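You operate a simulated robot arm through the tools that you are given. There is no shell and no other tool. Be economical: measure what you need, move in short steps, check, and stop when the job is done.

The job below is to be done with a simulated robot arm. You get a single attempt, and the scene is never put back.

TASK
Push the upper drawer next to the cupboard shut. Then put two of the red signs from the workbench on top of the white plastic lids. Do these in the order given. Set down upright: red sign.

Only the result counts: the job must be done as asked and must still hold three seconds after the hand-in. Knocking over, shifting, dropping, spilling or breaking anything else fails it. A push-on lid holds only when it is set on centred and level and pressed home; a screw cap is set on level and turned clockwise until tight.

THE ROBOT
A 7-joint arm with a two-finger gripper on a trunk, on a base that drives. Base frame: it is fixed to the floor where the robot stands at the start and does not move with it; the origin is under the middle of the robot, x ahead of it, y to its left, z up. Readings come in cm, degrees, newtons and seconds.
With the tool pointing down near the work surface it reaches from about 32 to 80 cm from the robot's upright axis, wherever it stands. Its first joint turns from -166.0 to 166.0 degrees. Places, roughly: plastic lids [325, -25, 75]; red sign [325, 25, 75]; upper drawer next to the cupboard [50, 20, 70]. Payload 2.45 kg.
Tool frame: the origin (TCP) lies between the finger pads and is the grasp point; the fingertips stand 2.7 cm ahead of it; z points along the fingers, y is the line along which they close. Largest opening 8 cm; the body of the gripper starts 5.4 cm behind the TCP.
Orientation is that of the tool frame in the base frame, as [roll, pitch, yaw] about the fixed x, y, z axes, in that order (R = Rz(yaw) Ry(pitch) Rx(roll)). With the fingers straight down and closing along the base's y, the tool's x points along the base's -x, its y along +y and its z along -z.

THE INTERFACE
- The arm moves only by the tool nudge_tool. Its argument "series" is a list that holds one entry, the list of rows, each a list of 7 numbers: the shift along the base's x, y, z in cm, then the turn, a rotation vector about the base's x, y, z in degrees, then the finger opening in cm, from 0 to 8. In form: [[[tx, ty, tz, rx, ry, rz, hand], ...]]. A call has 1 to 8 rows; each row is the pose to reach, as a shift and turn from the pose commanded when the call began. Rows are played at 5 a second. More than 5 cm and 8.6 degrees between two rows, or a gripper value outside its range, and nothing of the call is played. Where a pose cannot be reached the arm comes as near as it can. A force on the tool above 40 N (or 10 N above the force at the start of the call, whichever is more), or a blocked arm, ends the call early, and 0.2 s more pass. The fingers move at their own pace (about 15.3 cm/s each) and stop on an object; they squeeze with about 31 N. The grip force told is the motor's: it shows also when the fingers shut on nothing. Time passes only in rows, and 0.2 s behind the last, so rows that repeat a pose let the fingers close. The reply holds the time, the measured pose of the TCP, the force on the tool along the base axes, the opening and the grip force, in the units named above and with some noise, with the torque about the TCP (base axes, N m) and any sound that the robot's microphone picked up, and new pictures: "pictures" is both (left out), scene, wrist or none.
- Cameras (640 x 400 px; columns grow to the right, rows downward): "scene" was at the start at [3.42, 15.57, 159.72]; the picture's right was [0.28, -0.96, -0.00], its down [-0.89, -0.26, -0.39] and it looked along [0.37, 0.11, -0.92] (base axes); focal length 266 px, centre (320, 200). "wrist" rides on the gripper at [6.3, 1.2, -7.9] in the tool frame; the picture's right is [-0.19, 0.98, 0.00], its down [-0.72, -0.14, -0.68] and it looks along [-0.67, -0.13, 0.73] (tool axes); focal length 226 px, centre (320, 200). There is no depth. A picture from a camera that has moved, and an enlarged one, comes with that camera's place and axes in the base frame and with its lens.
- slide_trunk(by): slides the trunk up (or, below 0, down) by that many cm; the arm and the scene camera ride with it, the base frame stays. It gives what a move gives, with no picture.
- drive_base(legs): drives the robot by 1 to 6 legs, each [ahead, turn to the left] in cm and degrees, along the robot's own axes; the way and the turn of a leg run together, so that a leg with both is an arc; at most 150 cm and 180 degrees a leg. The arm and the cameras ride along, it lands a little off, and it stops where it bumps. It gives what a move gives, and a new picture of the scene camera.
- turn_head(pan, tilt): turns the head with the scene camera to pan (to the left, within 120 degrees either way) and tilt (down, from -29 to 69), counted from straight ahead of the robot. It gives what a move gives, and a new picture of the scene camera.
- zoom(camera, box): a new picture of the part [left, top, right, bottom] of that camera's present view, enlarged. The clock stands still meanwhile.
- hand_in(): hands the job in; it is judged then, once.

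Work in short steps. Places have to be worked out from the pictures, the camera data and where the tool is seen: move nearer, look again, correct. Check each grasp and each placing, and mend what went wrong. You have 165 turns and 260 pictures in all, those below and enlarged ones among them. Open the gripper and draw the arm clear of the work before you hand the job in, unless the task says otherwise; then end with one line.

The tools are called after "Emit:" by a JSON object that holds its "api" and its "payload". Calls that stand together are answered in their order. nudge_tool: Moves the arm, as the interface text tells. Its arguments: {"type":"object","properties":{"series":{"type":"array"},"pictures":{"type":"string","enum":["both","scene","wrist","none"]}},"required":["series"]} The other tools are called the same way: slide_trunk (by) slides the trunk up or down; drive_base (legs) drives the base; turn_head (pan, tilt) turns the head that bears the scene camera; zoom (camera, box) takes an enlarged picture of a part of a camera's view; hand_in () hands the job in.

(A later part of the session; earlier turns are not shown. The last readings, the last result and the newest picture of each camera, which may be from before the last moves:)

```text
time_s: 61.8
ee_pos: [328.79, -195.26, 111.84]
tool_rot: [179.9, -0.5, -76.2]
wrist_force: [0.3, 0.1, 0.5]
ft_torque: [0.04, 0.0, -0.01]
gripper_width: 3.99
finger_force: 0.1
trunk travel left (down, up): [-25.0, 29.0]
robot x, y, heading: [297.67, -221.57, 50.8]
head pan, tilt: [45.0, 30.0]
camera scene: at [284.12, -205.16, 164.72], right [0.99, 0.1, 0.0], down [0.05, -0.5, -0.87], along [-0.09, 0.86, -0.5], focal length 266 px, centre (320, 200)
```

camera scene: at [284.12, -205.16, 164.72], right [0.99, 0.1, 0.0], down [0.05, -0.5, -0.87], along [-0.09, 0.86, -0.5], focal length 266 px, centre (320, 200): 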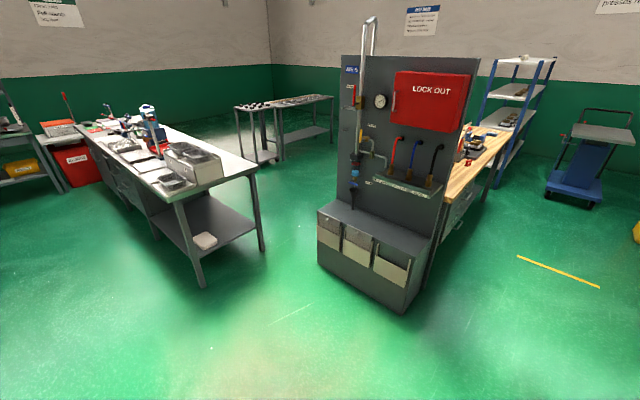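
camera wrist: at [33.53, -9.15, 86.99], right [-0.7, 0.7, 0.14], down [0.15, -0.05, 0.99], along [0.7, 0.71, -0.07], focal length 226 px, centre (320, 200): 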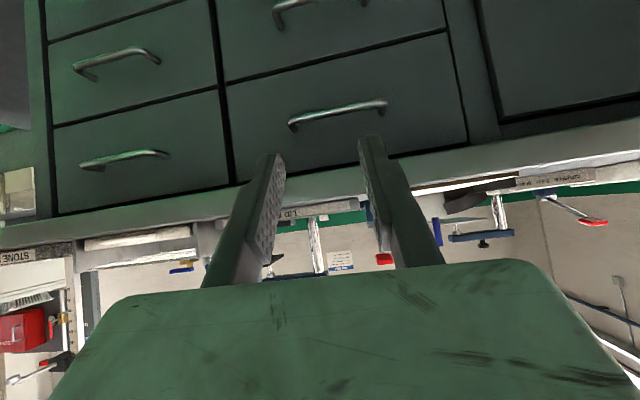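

The far side is the workbench's open front, with plenty of room. I drive along it to about lids/signs level and turn to face it.

Emit:
{"api": "drive_base", "payload": {"legs": [[0, 2.2], [150, 0], [40, 0], [0, 90]]}}

Emit:
{"api": "turn_head", "payload": {"pan": 0, "tilt": 45}}

```text
time_s: 75.7
ee_pos: [385.88, -38.47, 111.87]
tool_rot: [-180.0, -0.4, 16.3]
wrist_force: [0.1, -0.4, -0.1]
ft_torque: [0.01, -0.01, -0.01]
gripper_width: 3.98
finger_force: 0.1
trunk travel left (down, up): [-25.0, 29.0]
robot x, y, heading: [413.29, -68.77, 143.4]
head pan, tilt: [45.0, 30.0]
camera scene: at [397.41, -82.48, 164.72], right [-0.15, 0.99, 0.0], down [0.49, 0.07, -0.87], along [-0.86, -0.13, -0.5], focal length 266 px, centre (320, 200)
```

scene: 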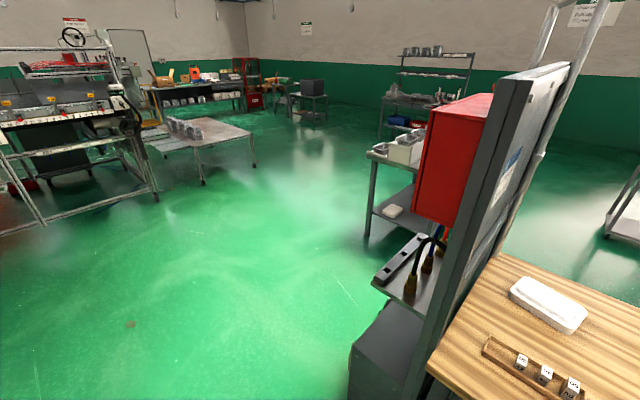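

```text
time_s: 76.9
ee_pos: [385.83, -38.4, 111.76]
tool_rot: [179.9, -0.5, 16.2]
wrist_force: [0.0, -0.8, -0.6]
ft_torque: [0.02, 0.0, -0.03]
gripper_width: 4.02
finger_force: 0.0
trunk travel left (down, up): [-25.0, 29.0]
robot x, y, heading: [412.97, -68.7, 143.4]
head pan, tilt: [0.0, 45.0]
camera scene: at [399.84, -76.31, 162.46], right [0.6, 0.8, 0.0], down [0.57, -0.42, -0.71], along [-0.57, 0.42, -0.71], focal length 266 px, centre (320, 200)
```

scene: 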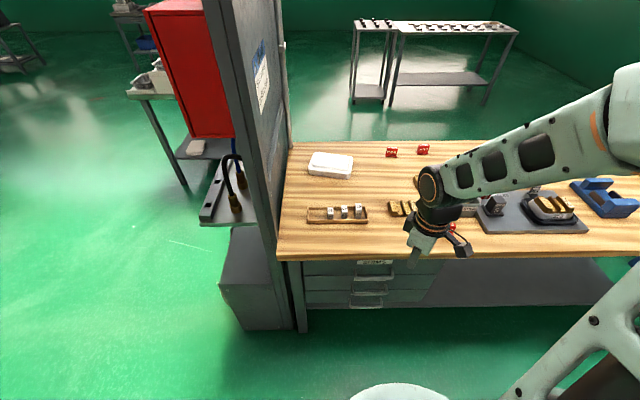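

Zoom in on the bench top.

Emit:
{"api": "zoom", "payload": {"camera": "scene", "box": [280, 130, 480, 270]}}

Emit:
{"api": "zoom", "payload": {"camera": "scene", "box": [440, 120, 640, 260]}}

```text
2.86 times, centred on (380, 200) of scene
camera zoom: at [399.84, -76.31, 162.46], right [0.6, 0.8, 0.0], down [0.57, -0.42, -0.71], along [-0.57, 0.42, -0.71], focal length 761 px, centre (149, 200)
```

zoom: 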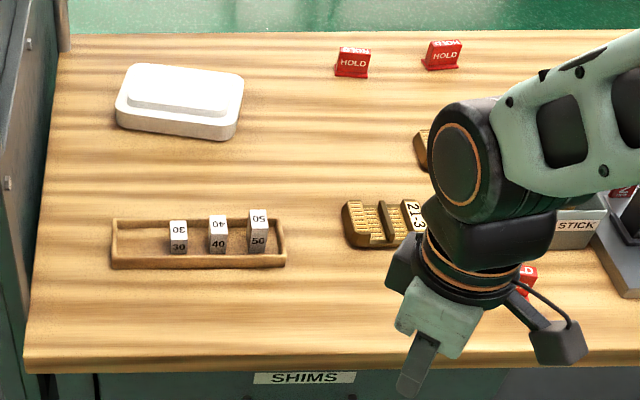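

```text
2.86 times, centred on (540, 190) of scene
camera zoom: at [399.84, -76.31, 162.46], right [0.6, 0.8, 0.0], down [0.57, -0.42, -0.71], along [-0.57, 0.42, -0.71], focal length 761 px, centre (-309, 229)
```

zoom: 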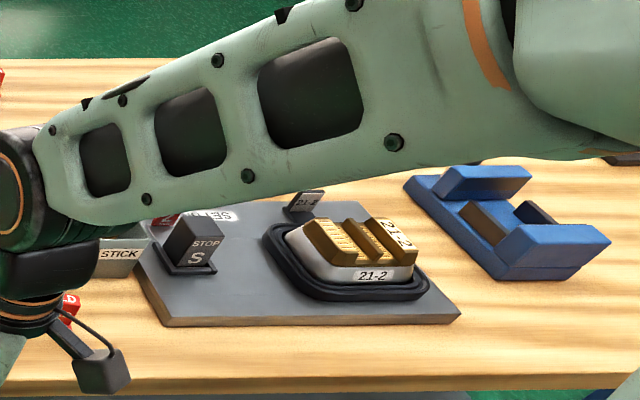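

Bench z=75 checks with the hints. HOLD signs stand near (326,27), (335,43) and maybe (376,10); a white lid near (319,-10). The arm hides part, so I turn the base right and the head left for a free view.

Emit:
{"api": "drive_base", "payload": {"legs": [[0, -45]]}}

Emit:
{"api": "turn_head", "payload": {"pan": 42, "tilt": 48}}

Emit:
{"api": "zoom", "payload": {"camera": "scene", "box": [170, 80, 430, 250]}}

```text
time_s: 79.4
ee_pos: [416.29, -27.94, 111.91]
tool_rot: [179.9, -0.4, -30.4]
wrist_force: [0.0, -0.5, 0.1]
ft_torque: [0.02, -0.01, -0.03]
gripper_width: 4.01
finger_force: 0.0
trunk travel left (down, up): [-25.0, 29.0]
robot x, y, heading: [413.0, -68.62, 96.9]
head pan, tilt: [0.0, 45.0]
camera scene: at [398.52, -64.26, 162.46], right [0.99, 0.12, 0.0], down [0.08, -0.7, -0.71], along [-0.08, 0.7, -0.71], focal length 266 px, centre (320, 200)
```

scene: 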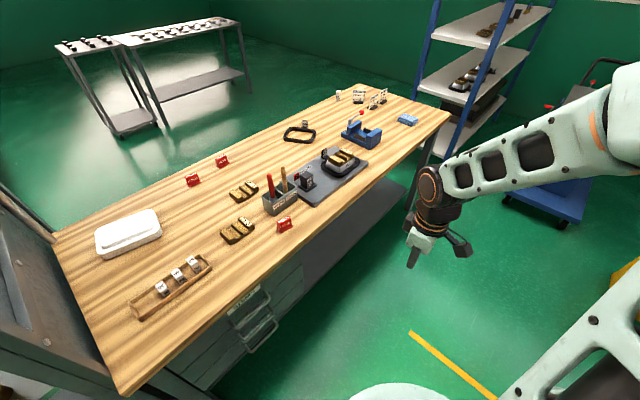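

```text
time_s: 80.5
ee_pos: [416.44, -28.02, 111.84]
tool_rot: [179.9, -0.5, -30.3]
wrist_force: [0.3, -0.6, 0.0]
ft_torque: [0.0, -0.02, -0.03]
gripper_width: 3.99
finger_force: 0.3
trunk travel left (down, up): [-25.0, 29.0]
robot x, y, heading: [413.69, -68.54, 96.4]
head pan, tilt: [42.0, 48.0]
camera scene: at [393.55, -67.13, 162.04], right [0.66, 0.75, 0.0], down [0.56, -0.49, -0.67], along [-0.5, 0.44, -0.74], focal length 266 px, centre (320, 200)
```

scene: 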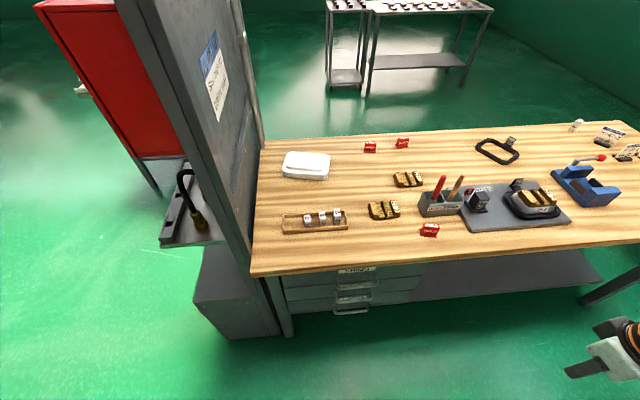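

```text
2.35 times, centred on (300, 165) of scene
camera zoom: at [393.55, -67.13, 162.04], right [0.66, 0.75, 0.0], down [0.56, -0.49, -0.67], along [-0.5, 0.44, -0.74], focal length 627 px, centre (367, 282)
```

zoom: 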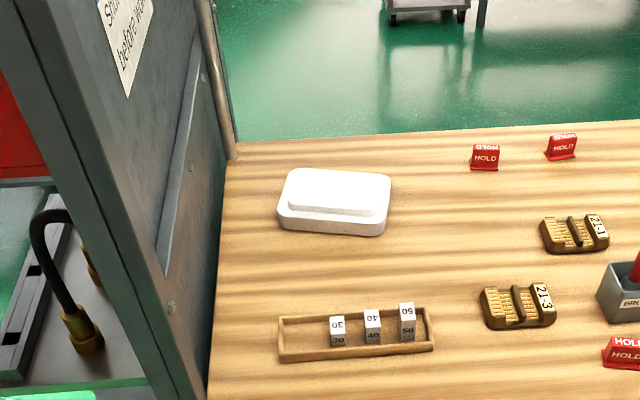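

Three red HOLD signs (one near the front at ~(377,7), two at the back) and one white lid pile near (314,-6). I drive close to the bench front, facing it.

Emit:
{"api": "drive_base", "payload": {"legs": [[0, 20], [27, 0], [0, 27]]}}

Emit:
{"api": "turn_head", "payload": {"pan": 0, "tilt": 69}}

```text
time_s: 84.9
ee_pos: [373.61, -15.85, 111.77]
tool_rot: [179.9, -0.5, 17.1]
wrist_force: [-0.1, -0.5, 0.2]
ft_torque: [-0.03, -0.03, -0.01]
gripper_width: 3.98
finger_force: 0.1
trunk travel left (down, up): [-25.0, 29.0]
robot x, y, heading: [401.54, -46.2, 143.9]
head pan, tilt: [42.0, 48.0]
camera scene: at [387.0, -59.06, 162.04], right [-0.11, 0.99, 0.0], down [0.74, 0.08, -0.67], along [-0.66, -0.07, -0.74], focal length 266 px, centre (320, 200)
```

scene: 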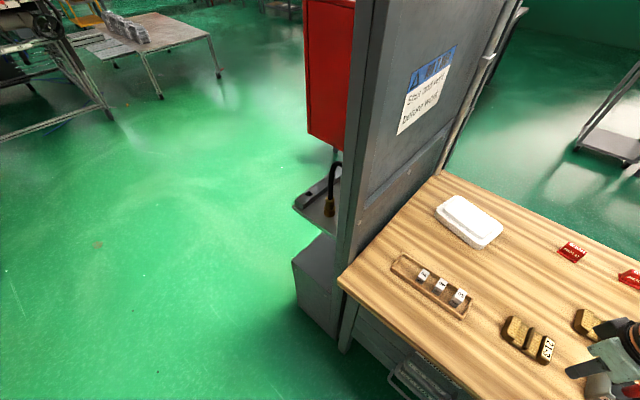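

```text
time_s: 86.0
ee_pos: [373.5, -15.98, 111.86]
tool_rot: [179.9, -0.5, 17.3]
wrist_force: [0.1, 0.4, 0.4]
ft_torque: [0.01, 0.03, 0.01]
gripper_width: 3.99
finger_force: 0.1
trunk travel left (down, up): [-25.0, 29.0]
robot x, y, heading: [401.51, -45.95, 144.3]
head pan, tilt: [0.0, 68.8]
camera scene: at [390.3, -54.92, 159.58], right [0.58, 0.81, 0.0], down [0.76, -0.54, -0.36], along [-0.29, 0.21, -0.93], focal length 266 px, centre (320, 200)
```

scene: 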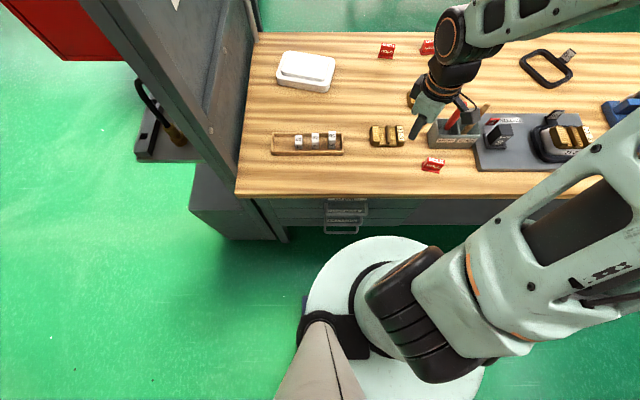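

Base is close to the drawer handles already, so I'll need a forward-tilted tool to reach the back. First I yaw the tool +126° so the camera will be on the upper side when tilted.

Emit:
{"api": "nudge_tool", "payload": {"series": [[[0, 0, 0, 0, 0, 8, 6], [0, 0, 0, 0, 0, 16, 6], [0, 0, 0, 0, 0, 24, 6], [0, 0, 0, 0, 0, 32, 6], [0, 0, 0, 0, 0, 40, 6], [0, 0, 0, 0, 0, 48, 6], [0, 0, 0, 0, 0, 56, 6], [0, 0, 0, 0, 0, 64, 6]]], "pictures": "none"}}

Emit:
{"api": "nudge_tool", "payload": {"series": [[[0, 0, 0, 0, 0, 8, 6], [0, 0, 0, 0, 0, 16, 6], [0, 0, 0, 0, 0, 24, 6], [0, 0, 0, 0, 0, 32, 6], [0, 0, 0, 0, 0, 40, 6], [0, 0, 0, 0, 0, 48, 6], [0, 0, 0, 0, 0, 56, 6], [0, 0, 0, 0, 0, 61.8, 6]]]}}

```text
time_s: 87.8
ee_pos: [373.48, -15.71, 111.87]
tool_rot: [179.9, -0.5, 81.3]
wrist_force: [1.1, -0.1, -0.1]
ft_torque: [0.03, 0.01, -0.01]
gripper_width: 5.99
finger_force: 0.2
trunk travel left (down, up): [-25.0, 29.0]
robot x, y, heading: [401.32, -45.52, 144.2]
head pan, tilt: [0.0, 68.8]
```

```text
time_s: 89.6
ee_pos: [373.59, -15.79, 112.03]
tool_rot: [179.9, -0.5, 143.1]
wrist_force: [0.8, 0.6, 0.1]
ft_torque: [-0.01, -0.01, -0.02]
gripper_width: 5.99
finger_force: 0.0
trunk travel left (down, up): [-25.0, 29.0]
robot x, y, heading: [401.49, -45.46, 144.3]
head pan, tilt: [0.0, 68.8]
camera scene: at [390.31, -54.91, 159.58], right [0.58, 0.81, 0.0], down [0.76, -0.54, -0.36], along [-0.29, 0.21, -0.93], focal length 266 px, centre (320, 200)
camera wrist: at [369.41, -10.98, 119.94], right [0.74, 0.67, 0.0], down [0.49, -0.55, 0.67], along [0.45, -0.5, -0.74], focal length 226 px, centre (320, 200)
```

scene: 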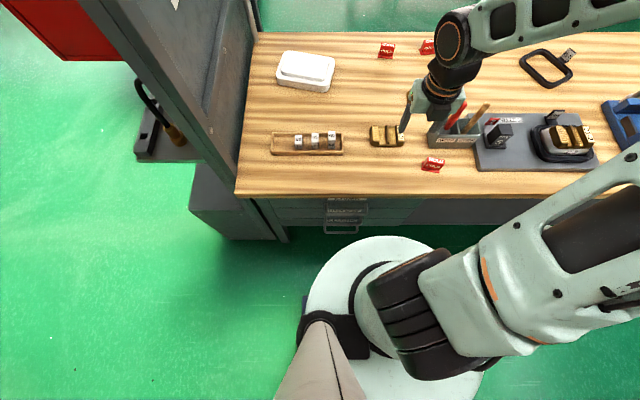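
wrist: 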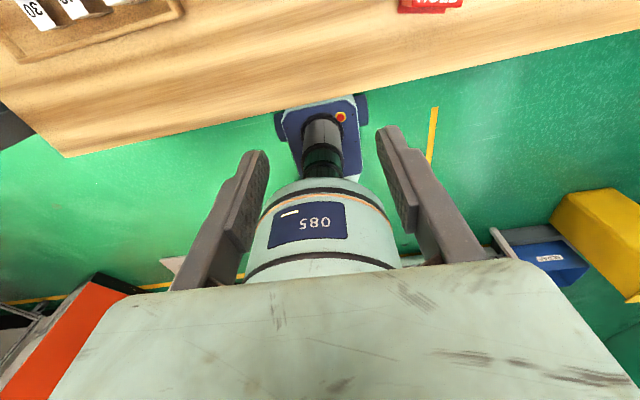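

Now tilt 48° forward while extending 36 cm toward the back of the bench, staying high, to test reach.

Emit:
{"api": "nudge_tool", "payload": {"series": [[[-3.6, 2.7, 0, 3.6, 4.8, 0, 6], [-7.2, 5.4, 0, 7.2, 9.6, 0, 6], [-10.8, 8.1, 0, 10.8, 14.4, 0, 6], [-14.4, 10.8, 0, 14.4, 19.2, 0, 6], [-18, 13.5, 0, 18, 24, 0, 6], [-21.6, 16.2, 0, 21.6, 28.8, 0, 6], [-25.2, 18.9, 0, 25.2, 33.6, 0, 6], [-28.8, 21.6, 0, 28.8, 38.4, 0, 6]]]}}

```text
time_s: 91.4
ee_pos: [344.49, 5.83, 111.69]
tool_rot: [-179.8, -48.5, 143.0]
wrist_force: [-0.1, 0.4, 1.1]
ft_torque: [-0.02, -0.01, -0.03]
gripper_width: 6.0
finger_force: 0.0
trunk travel left (down, up): [-25.0, 29.0]
robot x, y, heading: [401.63, -45.71, 144.3]
head pan, tilt: [0.0, 68.8]
camera scene: at [390.13, -55.0, 159.55], right [0.58, 0.81, 0.0], down [0.76, -0.54, -0.36], along [-0.29, 0.21, -0.93], focal length 266 px, centre (320, 200)
camera wrist: at [346.74, 5.88, 121.76], right [0.69, 0.71, -0.15], down [0.7, -0.71, -0.09], along [-0.17, -0.04, -0.99], focal length 226 px, centre (320, 200)
```

scene: 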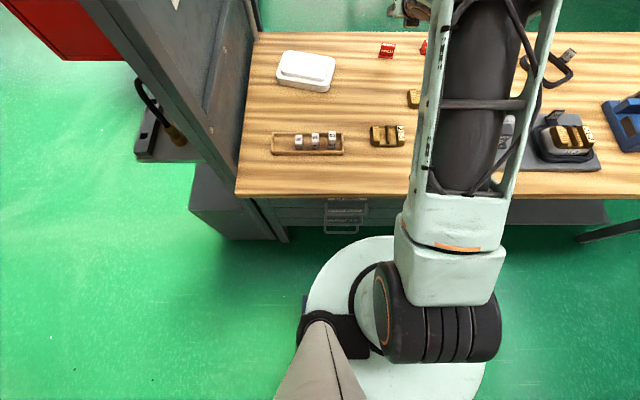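
wrist: 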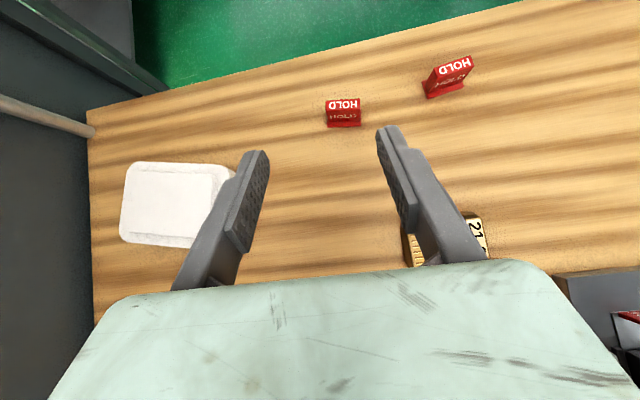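

Triangulating both cameras gives signs at z≈85, so the bench top is ~84 and everything is nearer than thought: back signs ~(333.6,16.6) and (341.5,31.5), lid ~(322,-13.5). Zoom to see the sign's shape.

Emit:
{"api": "zoom", "payload": {"camera": "wrist", "box": [270, 40, 500, 150]}}

Emit:
{"api": "zoom", "payload": {"camera": "wrist", "box": [80, 130, 280, 270]}}

```text
2.78 times, centred on (385, 95) of wrist
camera zoom: at [346.74, 5.88, 121.76], right [0.69, 0.71, -0.15], down [0.7, -0.71, -0.09], along [-0.17, -0.04, -0.99], focal length 629 px, centre (139, 492)
```

zoom: 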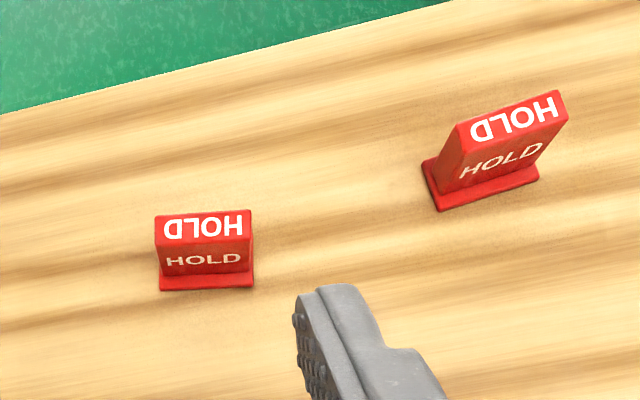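

```text
2.86 times, centred on (180, 200) of wrist
camera zoom: at [346.74, 5.88, 121.76], right [0.69, 0.71, -0.15], down [0.7, -0.71, -0.09], along [-0.17, -0.04, -0.99], focal length 646 px, centre (720, 200)
```

zoom: 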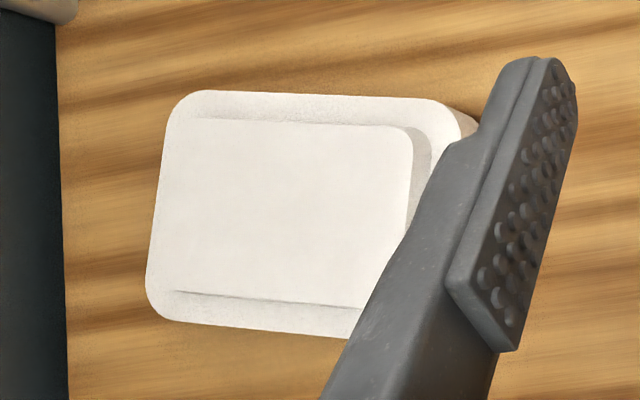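

The sign is a block ~5 cm wide, ~2 cm thick, ~5 cm tall. I move to a pre-grasp pose behind/above the left back sign, fingers open wide.

Emit:
{"api": "nudge_tool", "payload": {"series": [[[-1.3, 1.5, -3.5, 0, 0, -1, 7.8], [-2.6, 3, -7, 0, 0, -2, 7.8], [-3.9, 4.6, -10.5, 0, 0, -3, 7.8], [-5.2, 6.2, -14, 0, 0, -3, 7.8], [-6.5, 7.7, -17, 0, 0, -3, 7.8], [-6.5, 7.7, -17, 0, 0, -3, 7.8]]]}}

Emit:
{"api": "zoom", "payload": {"camera": "wrist", "box": [200, 30, 480, 260]}}

```text
time_s: 92.8
ee_pos: [338.4, 13.45, 94.54]
tool_rot: [-180.0, -48.6, 139.8]
wrist_force: [-0.2, -0.5, -0.1]
ft_torque: [-0.04, 0.01, 0.01]
gripper_width: 7.84
finger_force: 0.1
trunk travel left (down, up): [-25.0, 29.0]
robot x, y, heading: [401.7, -45.33, 144.3]
head pan, tilt: [0.0, 68.8]
camera scene: at [390.27, -54.91, 159.58], right [0.58, 0.81, 0.0], down [0.76, -0.54, -0.36], along [-0.29, 0.21, -0.93], focal length 266 px, centre (320, 200)
camera wrist: at [340.57, 13.34, 104.57], right [0.73, 0.67, -0.15], down [0.66, -0.74, -0.09], along [-0.17, -0.03, -0.99], focal length 226 px, centre (320, 200)
```

scene: 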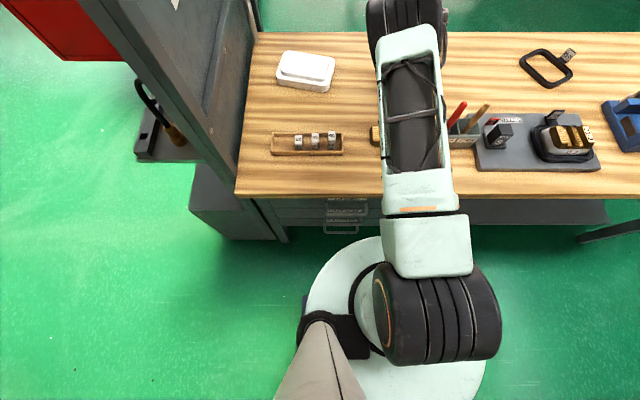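
wrist: 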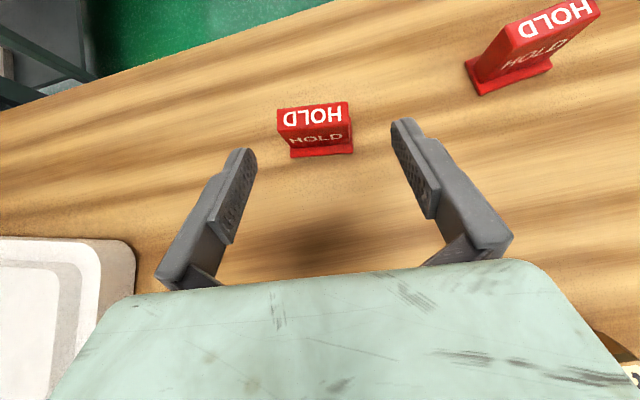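

```text
1.74 times, centred on (340, 145) of wrist
camera zoom: at [340.57, 13.34, 104.57], right [0.73, 0.67, -0.15], down [0.66, -0.74, -0.09], along [-0.17, -0.03, -0.99], focal length 393 px, centre (285, 296)
```

zoom: 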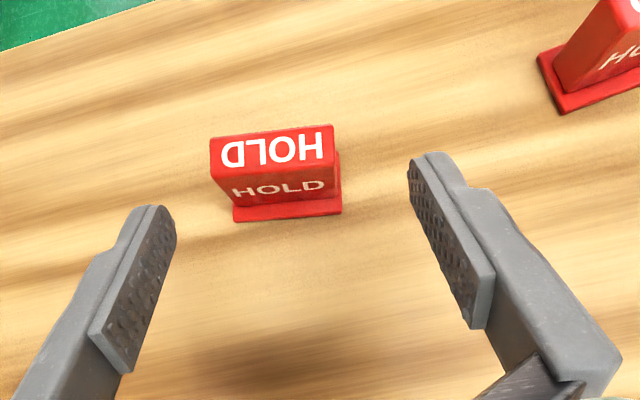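

Both views agree: sign top at (333.3,17.1,89.3), 5 cm wide, bench z≈84. I move in to the grasp at z≈87.4, descending alongside with fingers open.

Emit:
{"api": "nudge_tool", "payload": {"series": [[[-1.3, 0.9, -1.8, 0, 0, -1, 7.8], [-2.6, 1.8, -3.6, 0, 0, -1.5, 7.8], [-3.9, 2.7, -5.4, 0, 0, -1.5, 7.8], [-5.1, 3.6, -7.0, 0, 0, -1.5, 7.8], [-5.1, 3.6, -7.0, 0, 0, -1.5, 7.8]]], "pictures": "wrist"}}

```text
time_s: 94.0
ee_pos: [333.36, 17.05, 88.17]
tool_rot: [180.0, -48.6, 138.5]
wrist_force: [1.7, -0.1, 8.7]
ft_torque: [0.07, 0.12, 0.26]
gripper_width: 7.43
finger_force: 0.1
trunk travel left (down, up): [-25.0, 29.0]
robot x, y, heading: [401.83, -45.85, 144.5]
head pan, tilt: [0.0, 68.8]
camera wrist: at [335.55, 16.84, 98.1], right [0.75, 0.65, -0.14], down [0.65, -0.76, -0.09], along [-0.17, -0.03, -0.99], focal length 226 px, centre (320, 200)
```

wrist: 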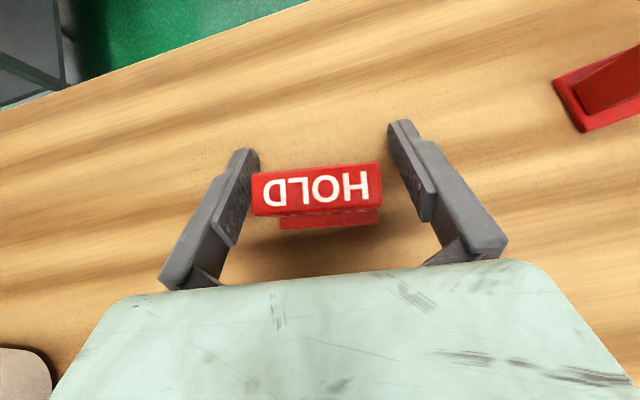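

A light contact (about 9 N) suggests the tips are brushing the bench at this height. I lift 0.8 cm and close on the sign.

Emit:
{"api": "nudge_tool", "payload": {"series": [[[0, 0, 0.5, 0, 0, 0, 7.8], [0, 0, 0.9, 0, 0, 0, 7], [0, 0, 0.9, 0, 0, 0, 5.5], [0, 0, 0.9, 0, 0, 0, 4], [0, 0, 0.9, 0, 0, 0, 4], [0, 0, 0.9, 0, 0, 0, 4]]], "pictures": "wrist"}}

```text
time_s: 95.4
ee_pos: [333.19, 17.11, 88.78]
tool_rot: [-179.9, -48.4, 138.3]
wrist_force: [0.5, 0.1, -0.1]
ft_torque: [0.0, 0.04, -0.02]
gripper_width: 5.16
finger_force: 31.0
trunk travel left (down, up): [-25.0, 29.0]
robot x, y, heading: [401.53, -45.46, 144.2]
head pan, tilt: [0.0, 68.8]
camera wrist: at [335.41, 16.99, 98.78], right [0.75, 0.65, -0.15], down [0.64, -0.76, -0.09], along [-0.17, -0.03, -0.99], focal length 226 px, centre (320, 200)
```

wrist: 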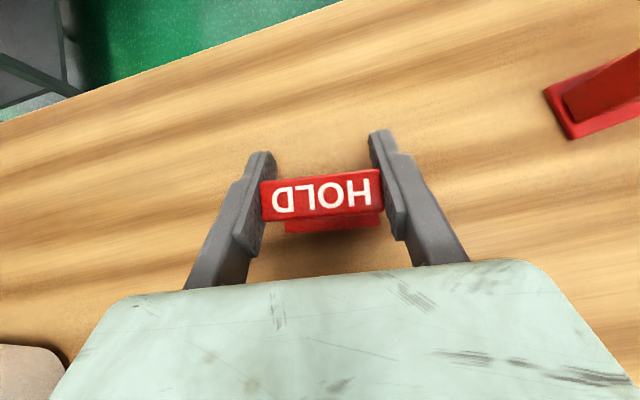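

Gripped at 5.16 cm. Lift 8 cm and check.

Emit:
{"api": "nudge_tool", "payload": {"series": [[[0, 0, 2, 0, 0, 0, 4], [0.8, -0.6, 5, 0, 0, 0, 4], [1.6, -1.2, 8, 0, 0, 0, 4], [1.6, -1.2, 8, 0, 0, 0, 4]]]}}

```text
time_s: 96.4
ee_pos: [334.86, 15.73, 96.75]
tool_rot: [-179.8, -48.5, 138.4]
wrist_force: [-0.9, 0.2, -0.3]
ft_torque: [0.03, 0.02, 0.02]
gripper_width: 4.01
finger_force: 0.1
trunk travel left (down, up): [-25.0, 29.0]
robot x, y, heading: [401.66, -45.15, 144.3]
head pan, tilt: [0.0, 68.8]
camera scene: at [390.28, -54.93, 159.57], right [0.58, 0.81, 0.0], down [0.76, -0.54, -0.36], along [-0.29, 0.21, -0.93], focal length 266 px, centre (320, 200)
camera wrist: at [337.11, 15.61, 106.77], right [0.75, 0.65, -0.15], down [0.64, -0.76, -0.09], along [-0.17, -0.03, -0.99], focal length 226 px, centre (320, 200)
```

scene: 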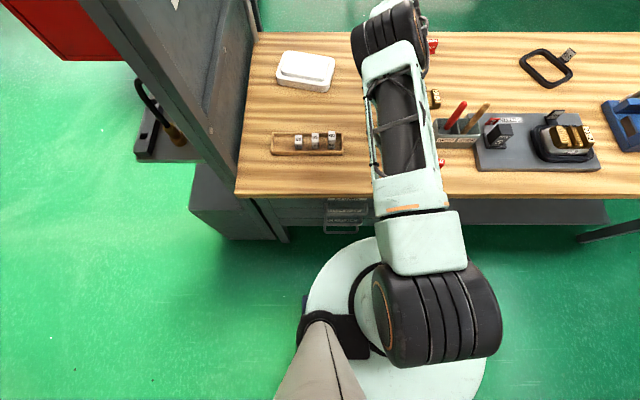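
wrist: 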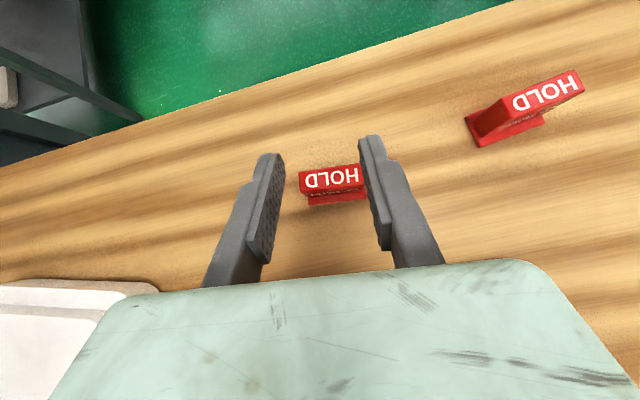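

The grip slipped: in hindsight 5.16 cm was the wider foot, while the body is ~4.2 cm; the sign is still standing. I'll regrip higher, on the body above the foot, bench being at ~85.8.

Emit:
{"api": "nudge_tool", "payload": {"series": [[[0, 0.1, 0, 0, 0, 0, 7.5], [0, 0.2, -2, 0, 0, 0, 7.5], [0, 0.2, -4, 0, 0, 0, 7.5], [0, 0.2, -6, 0, 0, 0, 7.5], [0, 0.2, -6.8, 0, 0, 0, 7.5], [0, 0.2, -6.8, 0, 0, 0, 7.5]]], "pictures": "none"}}

Emit:
{"api": "zoom", "payload": {"camera": "wrist", "box": [180, 100, 480, 290]}}

```text
time_s: 97.8
ee_pos: [334.86, 15.8, 89.96]
tool_rot: [-180.0, -48.5, 138.4]
wrist_force: [-0.3, -0.4, -0.3]
ft_torque: [0.01, -0.03, 0.0]
gripper_width: 7.52
finger_force: 0.1
trunk travel left (down, up): [-25.0, 29.0]
robot x, y, heading: [401.93, -45.38, 144.3]
head pan, tilt: [0.0, 68.8]
```

```text
2.11 times, centred on (330, 195) of wrist
camera zoom: at [337.12, 15.64, 99.98], right [0.75, 0.65, -0.15], down [0.64, -0.76, -0.09], along [-0.17, -0.03, -0.99], focal length 476 px, centre (299, 210)
```

zoom: 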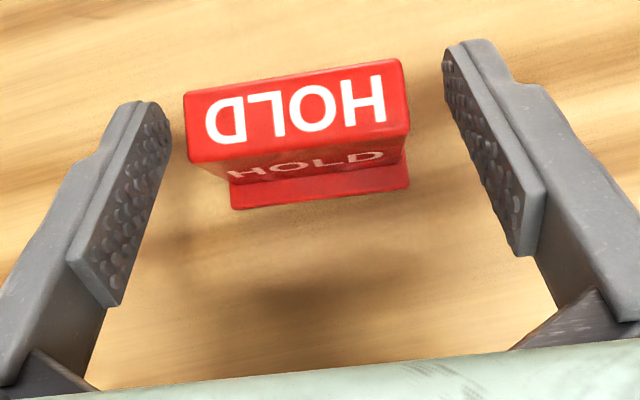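

The sign is well between the pads, above its foot now. Close and check the width.

Emit:
{"api": "nudge_tool", "payload": {"series": [[[0, 0, 0, 0, 0, 0, 5.5], [0, 0, 0, 0, 0, 0, 3.5], [0, 0, 0, 0, 0, 0, 3], [0, 0, 0, 0, 0, 0, 3], [0, 0, 0, 0, 0, 0, 3]]], "pictures": "none"}}

Emit:
{"api": "zoom", "payload": {"camera": "wrist", "box": [180, 100, 480, 290]}}

```text
time_s: 99.0
ee_pos: [334.99, 15.81, 89.89]
tool_rot: [-179.9, -48.5, 138.5]
wrist_force: [0.7, -0.2, 0.4]
ft_torque: [0.02, 0.03, -0.04]
gripper_width: 5.1
finger_force: 31.5
trunk travel left (down, up): [-25.0, 29.0]
robot x, y, heading: [401.62, -45.6, 144.2]
head pan, tilt: [0.0, 68.8]
```

```text
2.11 times, centred on (330, 195) of wrist
camera zoom: at [337.12, 15.64, 99.97], right [0.75, 0.65, -0.15], down [0.64, -0.76, -0.09], along [-0.17, -0.03, -0.99], focal length 476 px, centre (299, 210)
```

zoom: 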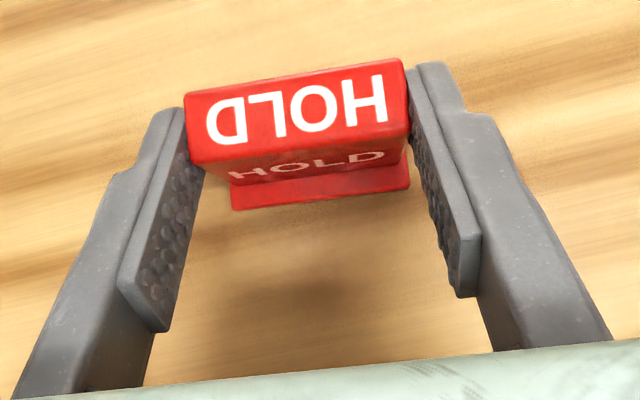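

Width 5.1 means the body itself is 5.1 wide and its top is at ~89.3, so my grip only overlaps its top ~1.3 cm. I reopen, go 0.9 cm lower and close again.

Emit:
{"api": "nudge_tool", "payload": {"series": [[[0, 0, 0, 0, 0, 0, 6], [0, 0, -0.1, 0, 0, 0, 7], [0, 0, -0.5, 0, 0, 0, 7], [0, 0, -1.0, 0, 0, 0, 7], [0, 0, -1.0, 0, 0, 0, 5], [0, 0, -1.0, 0, 0, 0, 3], [0, 0, -1.0, 0, 0, 0, 3], [0, 0, -1.0, 0, 0, 0, 3]]], "pictures": "none"}}

Emit:
{"api": "zoom", "payload": {"camera": "wrist", "box": [180, 100, 480, 290]}}

```text
time_s: 100.8
ee_pos: [334.85, 15.91, 89.07]
tool_rot: [-180.0, -48.5, 138.3]
wrist_force: [0.2, -0.3, -0.4]
ft_torque: [0.0, 0.02, -0.02]
gripper_width: 5.08
finger_force: 31.3
trunk travel left (down, up): [-25.0, 29.0]
robot x, y, heading: [401.4, -45.82, 144.2]
head pan, tilt: [0.0, 68.8]
```

```text
2.11 times, centred on (330, 195) of wrist
camera zoom: at [337.05, 15.79, 99.1], right [0.75, 0.65, -0.15], down [0.64, -0.76, -0.09], along [-0.17, -0.03, -0.99], focal length 476 px, centre (299, 210)
```

zoom: 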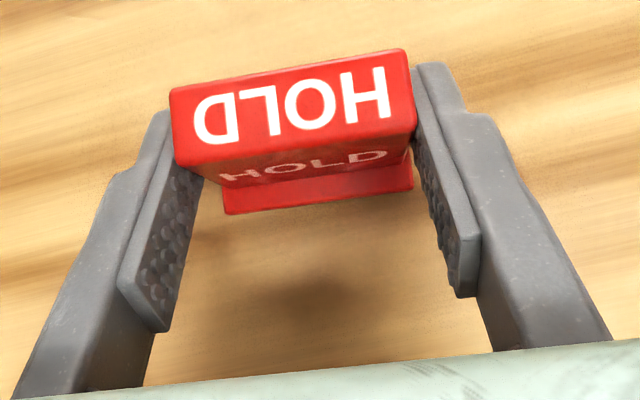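

Grip is deeper now (5.08 cm). Lift gently straight up 4 cm and check.

Emit:
{"api": "nudge_tool", "payload": {"series": [[[0, 0, 0.5, 0, 0, 0, 3], [0, 0, 1, 0, 0, 0, 3], [0, 0, 2, 0, 0, 0, 3], [0, 0, 3, 0, 0, 0, 3], [0, 0, 4, 0, 0, 0, 3]]], "pictures": "wrist"}}

```text
time_s: 102.0
ee_pos: [334.88, 15.96, 92.97]
tool_rot: [-179.8, -48.5, 138.4]
wrist_force: [0.5, -0.1, -1.2]
ft_torque: [0.03, -0.02, -0.01]
gripper_width: 5.12
finger_force: 31.0
trunk travel left (down, up): [-25.0, 29.0]
robot x, y, heading: [401.93, -45.73, 144.0]
head pan, tilt: [0.0, 68.8]
camera wrist: at [337.01, 15.92, 103.01], right [0.75, 0.65, -0.15], down [0.64, -0.76, -0.09], along [-0.17, -0.03, -0.99], focal length 226 px, centre (320, 200)
```

wrist: 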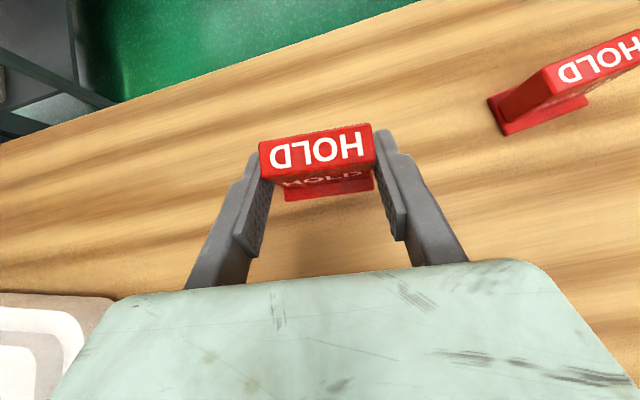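

Held securely. Now raise to z≈101 and carry it over the white lid.

Emit:
{"api": "nudge_tool", "payload": {"series": [[[0, 0, 3.5, 0, 0, 0, 3], [-0.5, -3, 6, 0, 0, 0, 3], [-2, -7.5, 7, 0, 0, 0, 3], [-4, -12, 8, 0, 0, 0, 3], [-6, -16.5, 8, 0, 0, 0, 3], [-8, -21, 8, 0, 0, 0, 3], [-10, -25.5, 8, 0, 0, 0, 3], [-11.4, -29.5, 8, 0, 0, 0, 3]]]}}

```text
refused: row 4 steps farther than a row can; nothing moved
```

The steps were a bit too long; splitting smaller.

Emit:
{"api": "nudge_tool", "payload": {"series": [[[0, 0, 3.5, 0, 0, 0, 3], [-0.5, -2.5, 6.5, 0, 0, 0, 3], [-2, -6.8, 8, 0, 0, 0, 3], [-3.8, -11.2, 8, 0, 0, 0, 3], [-5.6, -15.6, 8, 0, 0, 0, 3], [-7.4, -20, 8, 0, 0, 0, 3], [-9.2, -24.4, 8, 0, 0, 0, 3], [-9.2, -24.4, 8, 0, 0, 0, 3]]]}}

```text
time_s: 103.8
ee_pos: [325.6, -7.72, 100.99]
tool_rot: [-179.9, -48.5, 138.2]
wrist_force: [0.6, 0.2, -0.8]
ft_torque: [0.0, 0.01, 0.02]
gripper_width: 5.11
finger_force: 31.2
trunk travel left (down, up): [-25.0, 29.0]
robot x, y, heading: [401.55, -45.68, 144.3]
head pan, tilt: [0.0, 68.8]
camera scene: at [390.27, -54.96, 159.57], right [0.58, 0.81, 0.0], down [0.76, -0.54, -0.36], along [-0.29, 0.21, -0.93], focal length 266 px, centre (320, 200)
camera wrist: at [327.77, -7.91, 110.91], right [0.75, 0.65, -0.15], down [0.64, -0.76, -0.09], along [-0.17, -0.03, -0.99], focal length 226 px, centre (320, 200)
```

scene: 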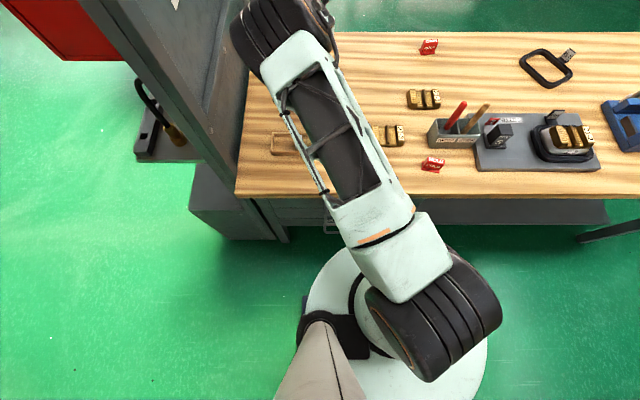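
wrist: 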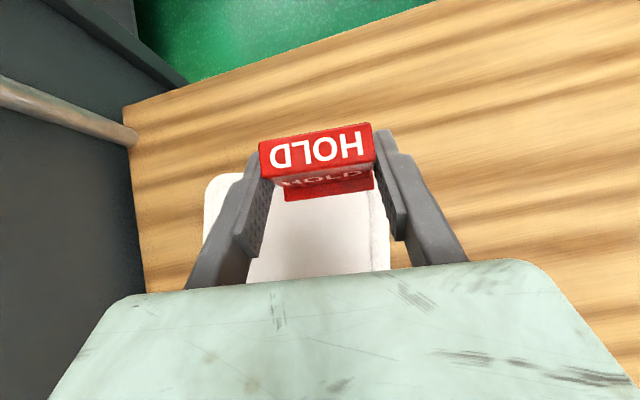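

Zoom to locate the lid's plateau edges beneath the sign.

Emit:
{"api": "zoom", "payload": {"camera": "wrist", "box": [180, 110, 440, 280]}}

```text
2.35 times, centred on (310, 195) of wrist
camera zoom: at [327.77, -7.91, 110.91], right [0.75, 0.65, -0.15], down [0.64, -0.76, -0.09], along [-0.17, -0.03, -0.99], focal length 532 px, centre (344, 212)
```

zoom: 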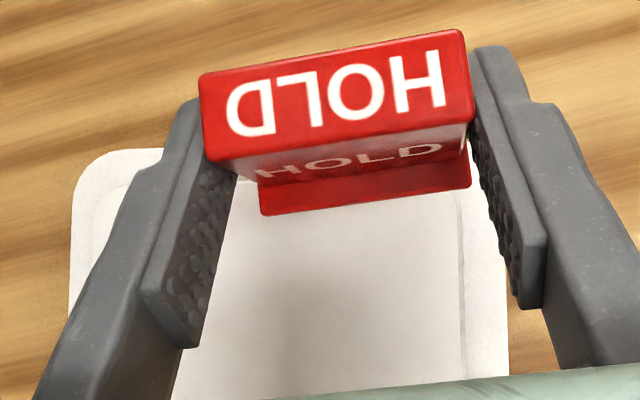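

Plateau centre ≈ (323.9,-13.3), top z≈88.5; I'll put this sign in the rear half at about (322.4,-11.5). Move over and down to just above.

Emit:
{"api": "nudge_tool", "payload": {"series": [[[-1.1, -2.4, 0, 0, 0, 0, 3], [-2.25, -4.7, 0, 0, 0, 0, 3], [-2.25, -4.7, -2, 0, 0, 0, 3], [-2.25, -4.7, -4, 0, 0, 0, 3], [-2.25, -4.7, -5.5, 0, 0, 0, 3], [-2.25, -4.7, -5.5, 0, 0, 0, 3]]], "pictures": "wrist"}}

Emit:
{"api": "zoom", "payload": {"camera": "scene", "box": [220, 10, 400, 130]}}

```text
time_s: 105.2
ee_pos: [323.0, -13.07, 95.66]
tool_rot: [-179.9, -48.5, 138.2]
wrist_force: [0.4, 0.4, 0.3]
ft_torque: [0.0, 0.0, -0.01]
gripper_width: 5.12
finger_force: 30.4
trunk travel left (down, up): [-25.0, 29.0]
robot x, y, heading: [401.55, -45.61, 144.2]
head pan, tilt: [0.0, 68.8]
camera wrist: at [325.28, -13.2, 105.76], right [0.75, 0.65, -0.15], down [0.64, -0.76, -0.09], along [-0.17, -0.03, -0.99], focal length 226 px, centre (320, 200)
```

wrist: 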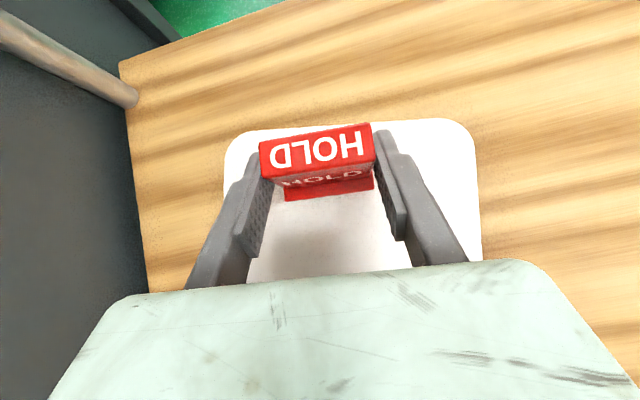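

```text
3.33 times, centred on (310, 70) of scene
camera zoom: at [390.27, -54.92, 159.57], right [0.58, 0.81, 0.0], down [0.76, -0.54, -0.36], along [-0.29, 0.21, -0.93], focal length 888 px, centre (353, 633)
```

zoom: 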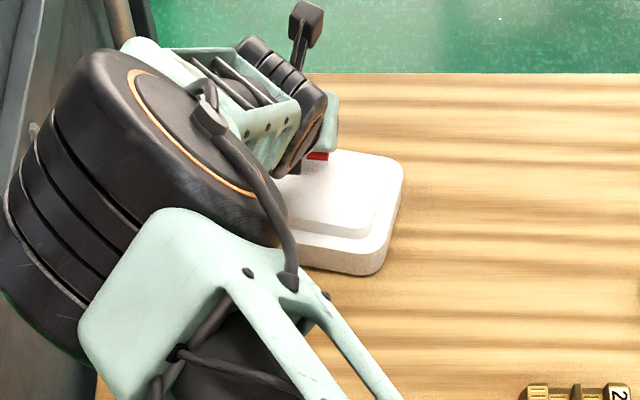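

The sign is ~2 cm left of the lid's middle; shift right/back a little and lower slowly.

Emit:
{"api": "nudge_tool", "payload": {"series": [[[0.5, 0.9, 0, 0, 0, 0, 3], [1.05, 1.83, 0, 0, 0, 0, 3], [1.05, 1.83, -1, 0, 0, 0, 3], [1.05, 1.83, -1.5, 0, 0, 0, 3], [1.05, 1.83, -1.5, 0, 0, 0, 3]]], "pictures": "none"}}

Emit:
{"api": "zoom", "payload": {"camera": "wrist", "box": [180, 90, 500, 280]}}

```text
time_s: 106.4
ee_pos: [324.25, -11.12, 93.98]
tool_rot: [-179.9, -48.5, 138.4]
wrist_force: [-0.1, 0.6, -0.6]
ft_torque: [-0.01, 0.01, 0.01]
gripper_width: 5.08
finger_force: 31.1
trunk travel left (down, up): [-25.0, 29.0]
robot x, y, heading: [401.56, -45.87, 144.4]
head pan, tilt: [0.0, 68.8]
```

```text
2.00 times, centred on (340, 185) of wrist
camera zoom: at [326.45, -11.24, 104.07], right [0.75, 0.65, -0.15], down [0.64, -0.76, -0.09], along [-0.17, -0.03, -0.99], focal length 452 px, centre (280, 230)
```

zoom: 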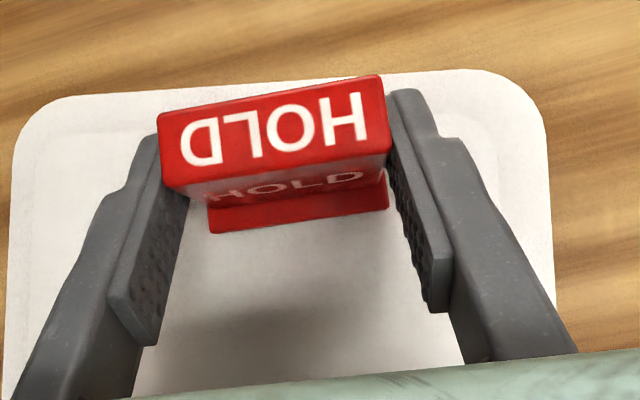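

Well centred. Lower in small steps, watching the force.

Emit:
{"api": "nudge_tool", "payload": {"series": [[[0, 0, -0.3, 0, 0, 0, 3], [0, 0, -0.6, 0, 0, 0, 3], [0, 0, -0.9, 0, 0, 0, 3], [0, 0, -0.9, 0, 0, 0, 3]]], "pictures": "none"}}

```text
time_s: 107.4
ee_pos: [324.25, -11.16, 93.68]
tool_rot: [-179.8, -49.0, 138.2]
wrist_force: [-5.2, 2.2, 33.9]
ft_torque: [0.38, 0.26, -0.02]
gripper_width: 5.06
finger_force: 31.0
trunk travel left (down, up): [-25.0, 29.0]
robot x, y, heading: [401.9, -45.59, 144.5]
head pan, tilt: [0.0, 68.8]
```

Contact at z≈93.7 (34 N). I relieve the pressure, then open gently.

Emit:
{"api": "nudge_tool", "payload": {"series": [[[0, 0, 0.3, 0, 0, 0, 3], [0, 0, 0.55, 0, 0, 0, 3], [0, 0, 0.55, 0, 0, 0, 4.9], [0, 0, 0.55, 0, 0, 0, 5.3], [0, 0, 0.55, 0, 0, 0, 6], [0, 0, 0.55, 0, 0, 0, 7], [0, 0, 0.55, 0, 0, 0, 7]]], "pictures": "none"}}

Emit:
{"api": "zoom", "payload": {"camera": "wrist", "box": [180, 90, 500, 280]}}

```text
time_s: 109.0
ee_pos: [324.45, -11.32, 93.62]
tool_rot: [-179.9, -48.5, 138.5]
wrist_force: [0.1, -0.3, -0.1]
ft_torque: [-0.01, 0.05, -0.03]
gripper_width: 6.97
finger_force: 0.2
trunk travel left (down, up): [-25.0, 29.0]
robot x, y, heading: [401.61, -45.75, 144.3]
head pan, tilt: [0.0, 68.8]
```

```text
2.00 times, centred on (340, 185) of wrist
camera zoom: at [326.57, -11.37, 103.71], right [0.75, 0.65, -0.15], down [0.64, -0.76, -0.09], along [-0.17, -0.03, -0.99], focal length 452 px, centre (280, 230)
```

zoom: 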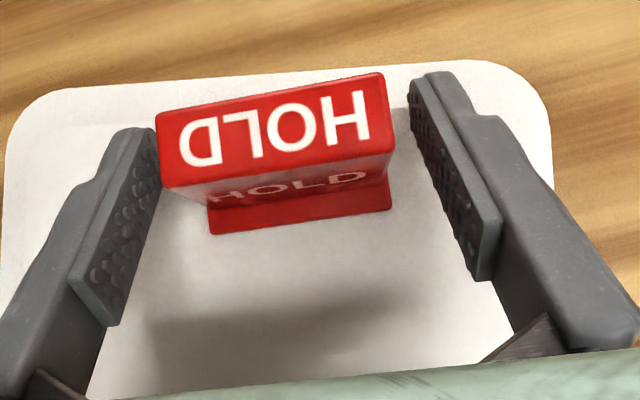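

Sign stands on the lid. Retreat straight back along the fingers.

Emit:
{"api": "nudge_tool", "payload": {"series": [[[0.6, -0.5, 0.6, 0, 0, 0, 7], [1.7, -1.5, 2, 0, 0, 0, 7], [3.4, -3, 4, 0, 0, 0, 7], [5, -4.4, 7, 0, 0, 0, 7], [6, -5, 11, 0, 0, 0, 7], [6, -5, 15, 0, 0, 0, 7]]], "pictures": "wrist"}}

```text
time_s: 110.4
ee_pos: [330.5, -16.2, 108.92]
tool_rot: [-179.9, -48.5, 138.3]
wrist_force: [-0.3, 0.9, -0.6]
ft_torque: [0.01, 0.02, 0.0]
gripper_width: 6.98
finger_force: 0.0
trunk travel left (down, up): [-25.0, 29.0]
robot x, y, heading: [401.56, -45.87, 144.3]
head pan, tilt: [0.0, 68.8]
camera wrist: at [332.68, -16.32, 118.93], right [0.75, 0.65, -0.15], down [0.64, -0.76, -0.09], along [-0.17, -0.03, -0.99], focal length 226 px, centre (320, 200)
```

wrist: 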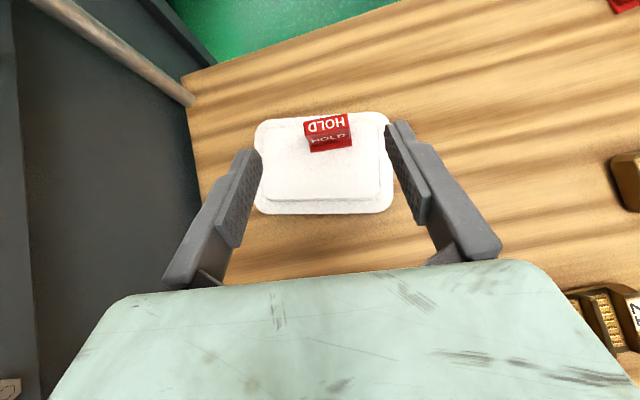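

First sign done, with room in front for a second. Now move toward the right back sign, yawing slightly to match it.

Emit:
{"api": "nudge_tool", "payload": {"series": [[[1.5, 4.3, 0, 0, 0, 1.5, 7], [3, 8.6, 0, 0, 0, 3, 7], [4.5, 12.9, 0, 0, 0, 4.5, 7], [6, 17.2, 0, 0, 0, 6, 7], [7.5, 21.5, 0, 0, 0, 7.5, 7], [9, 25.8, 0, 0, 0, 9, 7], [10.5, 30.1, 0, 0, 0, 10, 7], [12, 34.4, 0, 0, 0, 10, 7]]], "pictures": "none"}}

Emit:
{"api": "nudge_tool", "payload": {"series": [[[1.5, 3, -1.5, 0, 0, 0, 7], [2.5, 6, -3, 0, 0, 0, 7], [2.5, 6, -3, 0, 0, 0, 7]]]}}

```text
time_s: 112.2
ee_pos: [342.65, 18.38, 108.61]
tool_rot: [-179.9, -48.5, 148.4]
wrist_force: [-0.3, 0.8, 0.5]
ft_torque: [0.01, 0.04, 0.05]
gripper_width: 6.96
finger_force: 0.0
trunk travel left (down, up): [-25.0, 29.0]
robot x, y, heading: [401.56, -45.47, 144.6]
head pan, tilt: [0.0, 68.8]
```

```text
time_s: 113.0
ee_pos: [344.84, 24.19, 105.81]
tool_rot: [-179.9, -48.5, 148.5]
wrist_force: [-0.7, -0.5, 0.5]
ft_torque: [0.01, -0.03, 0.03]
gripper_width: 7.0
finger_force: 0.1
trunk travel left (down, up): [-25.0, 29.0]
robot x, y, heading: [401.66, -45.43, 144.2]
head pan, tilt: [0.0, 68.8]
camera scene: at [390.28, -54.95, 159.57], right [0.58, 0.81, 0.0], down [0.76, -0.54, -0.36], along [-0.29, 0.21, -0.93], focal length 266 px, centre (320, 200)
camera wrist: at [346.97, 24.58, 115.86], right [0.62, 0.77, -0.15], down [0.77, -0.64, -0.09], along [-0.16, -0.06, -0.99], focal length 226 px, centre (320, 200)
```

scene: 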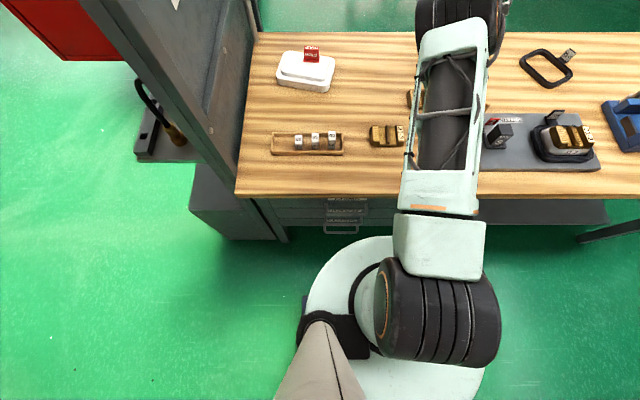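
wrist: 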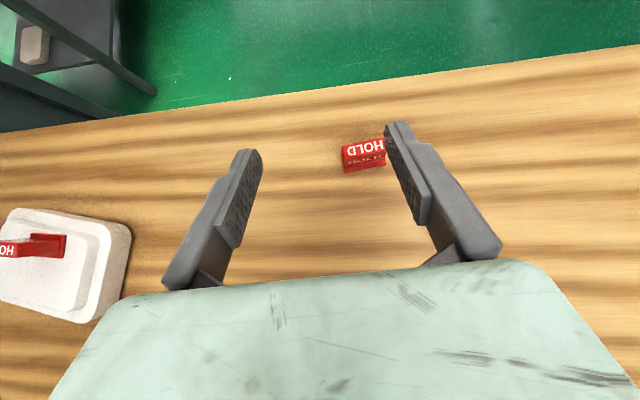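

The scene view confirms sign 1 standing on the lid. Sign 2's centre is ~(341.1,30.8), width axis ~63°. Move above it with +4° yaw.

Emit:
{"api": "nudge_tool", "payload": {"series": [[[-0.6, 1.5, -2.5, 0, 0, 1, 7.6], [-1.2, 3, -5, 0, 0, 2, 7.6], [-1.8, 4.5, -7.5, 0, 0, 3, 7.6], [-2.4, 5.8, -9.8, 0, 0, 4, 7.6], [-2.4, 5.8, -9.8, 0, 0, 4, 7.6]]], "pictures": "none"}}

Emit:
{"api": "zoom", "payload": {"camera": "wrist", "box": [180, 80, 480, 270]}}

```text
time_s: 114.2
ee_pos: [343.68, 28.26, 96.77]
tool_rot: [-179.8, -48.5, 152.3]
wrist_force: [1.5, -0.2, -0.2]
ft_torque: [-0.01, -0.02, -0.01]
gripper_width: 7.61
finger_force: 0.0
out of reach, approached as far as the arm can: row 3, 4, 5
trunk travel left (down, up): [-25.0, 29.0]
robot x, y, heading: [401.23, -45.59, 144.3]
head pan, tilt: [0.0, 68.8]
```

```text
2.11 times, centred on (330, 175) of wrist
camera zoom: at [345.94, 28.64, 106.76], right [0.57, 0.81, -0.15], down [0.81, -0.58, -0.09], along [-0.16, -0.07, -0.99], focal length 476 px, centre (299, 253)
```

zoom: 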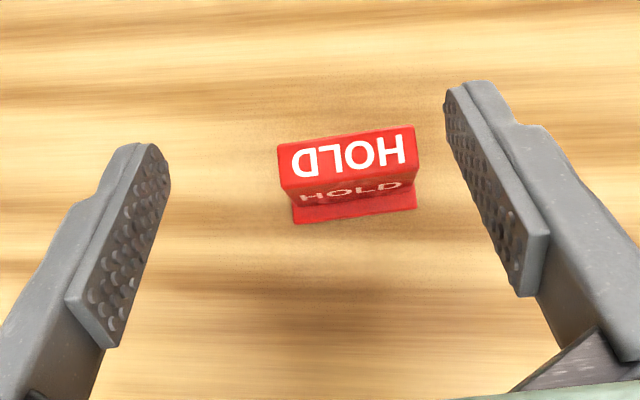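

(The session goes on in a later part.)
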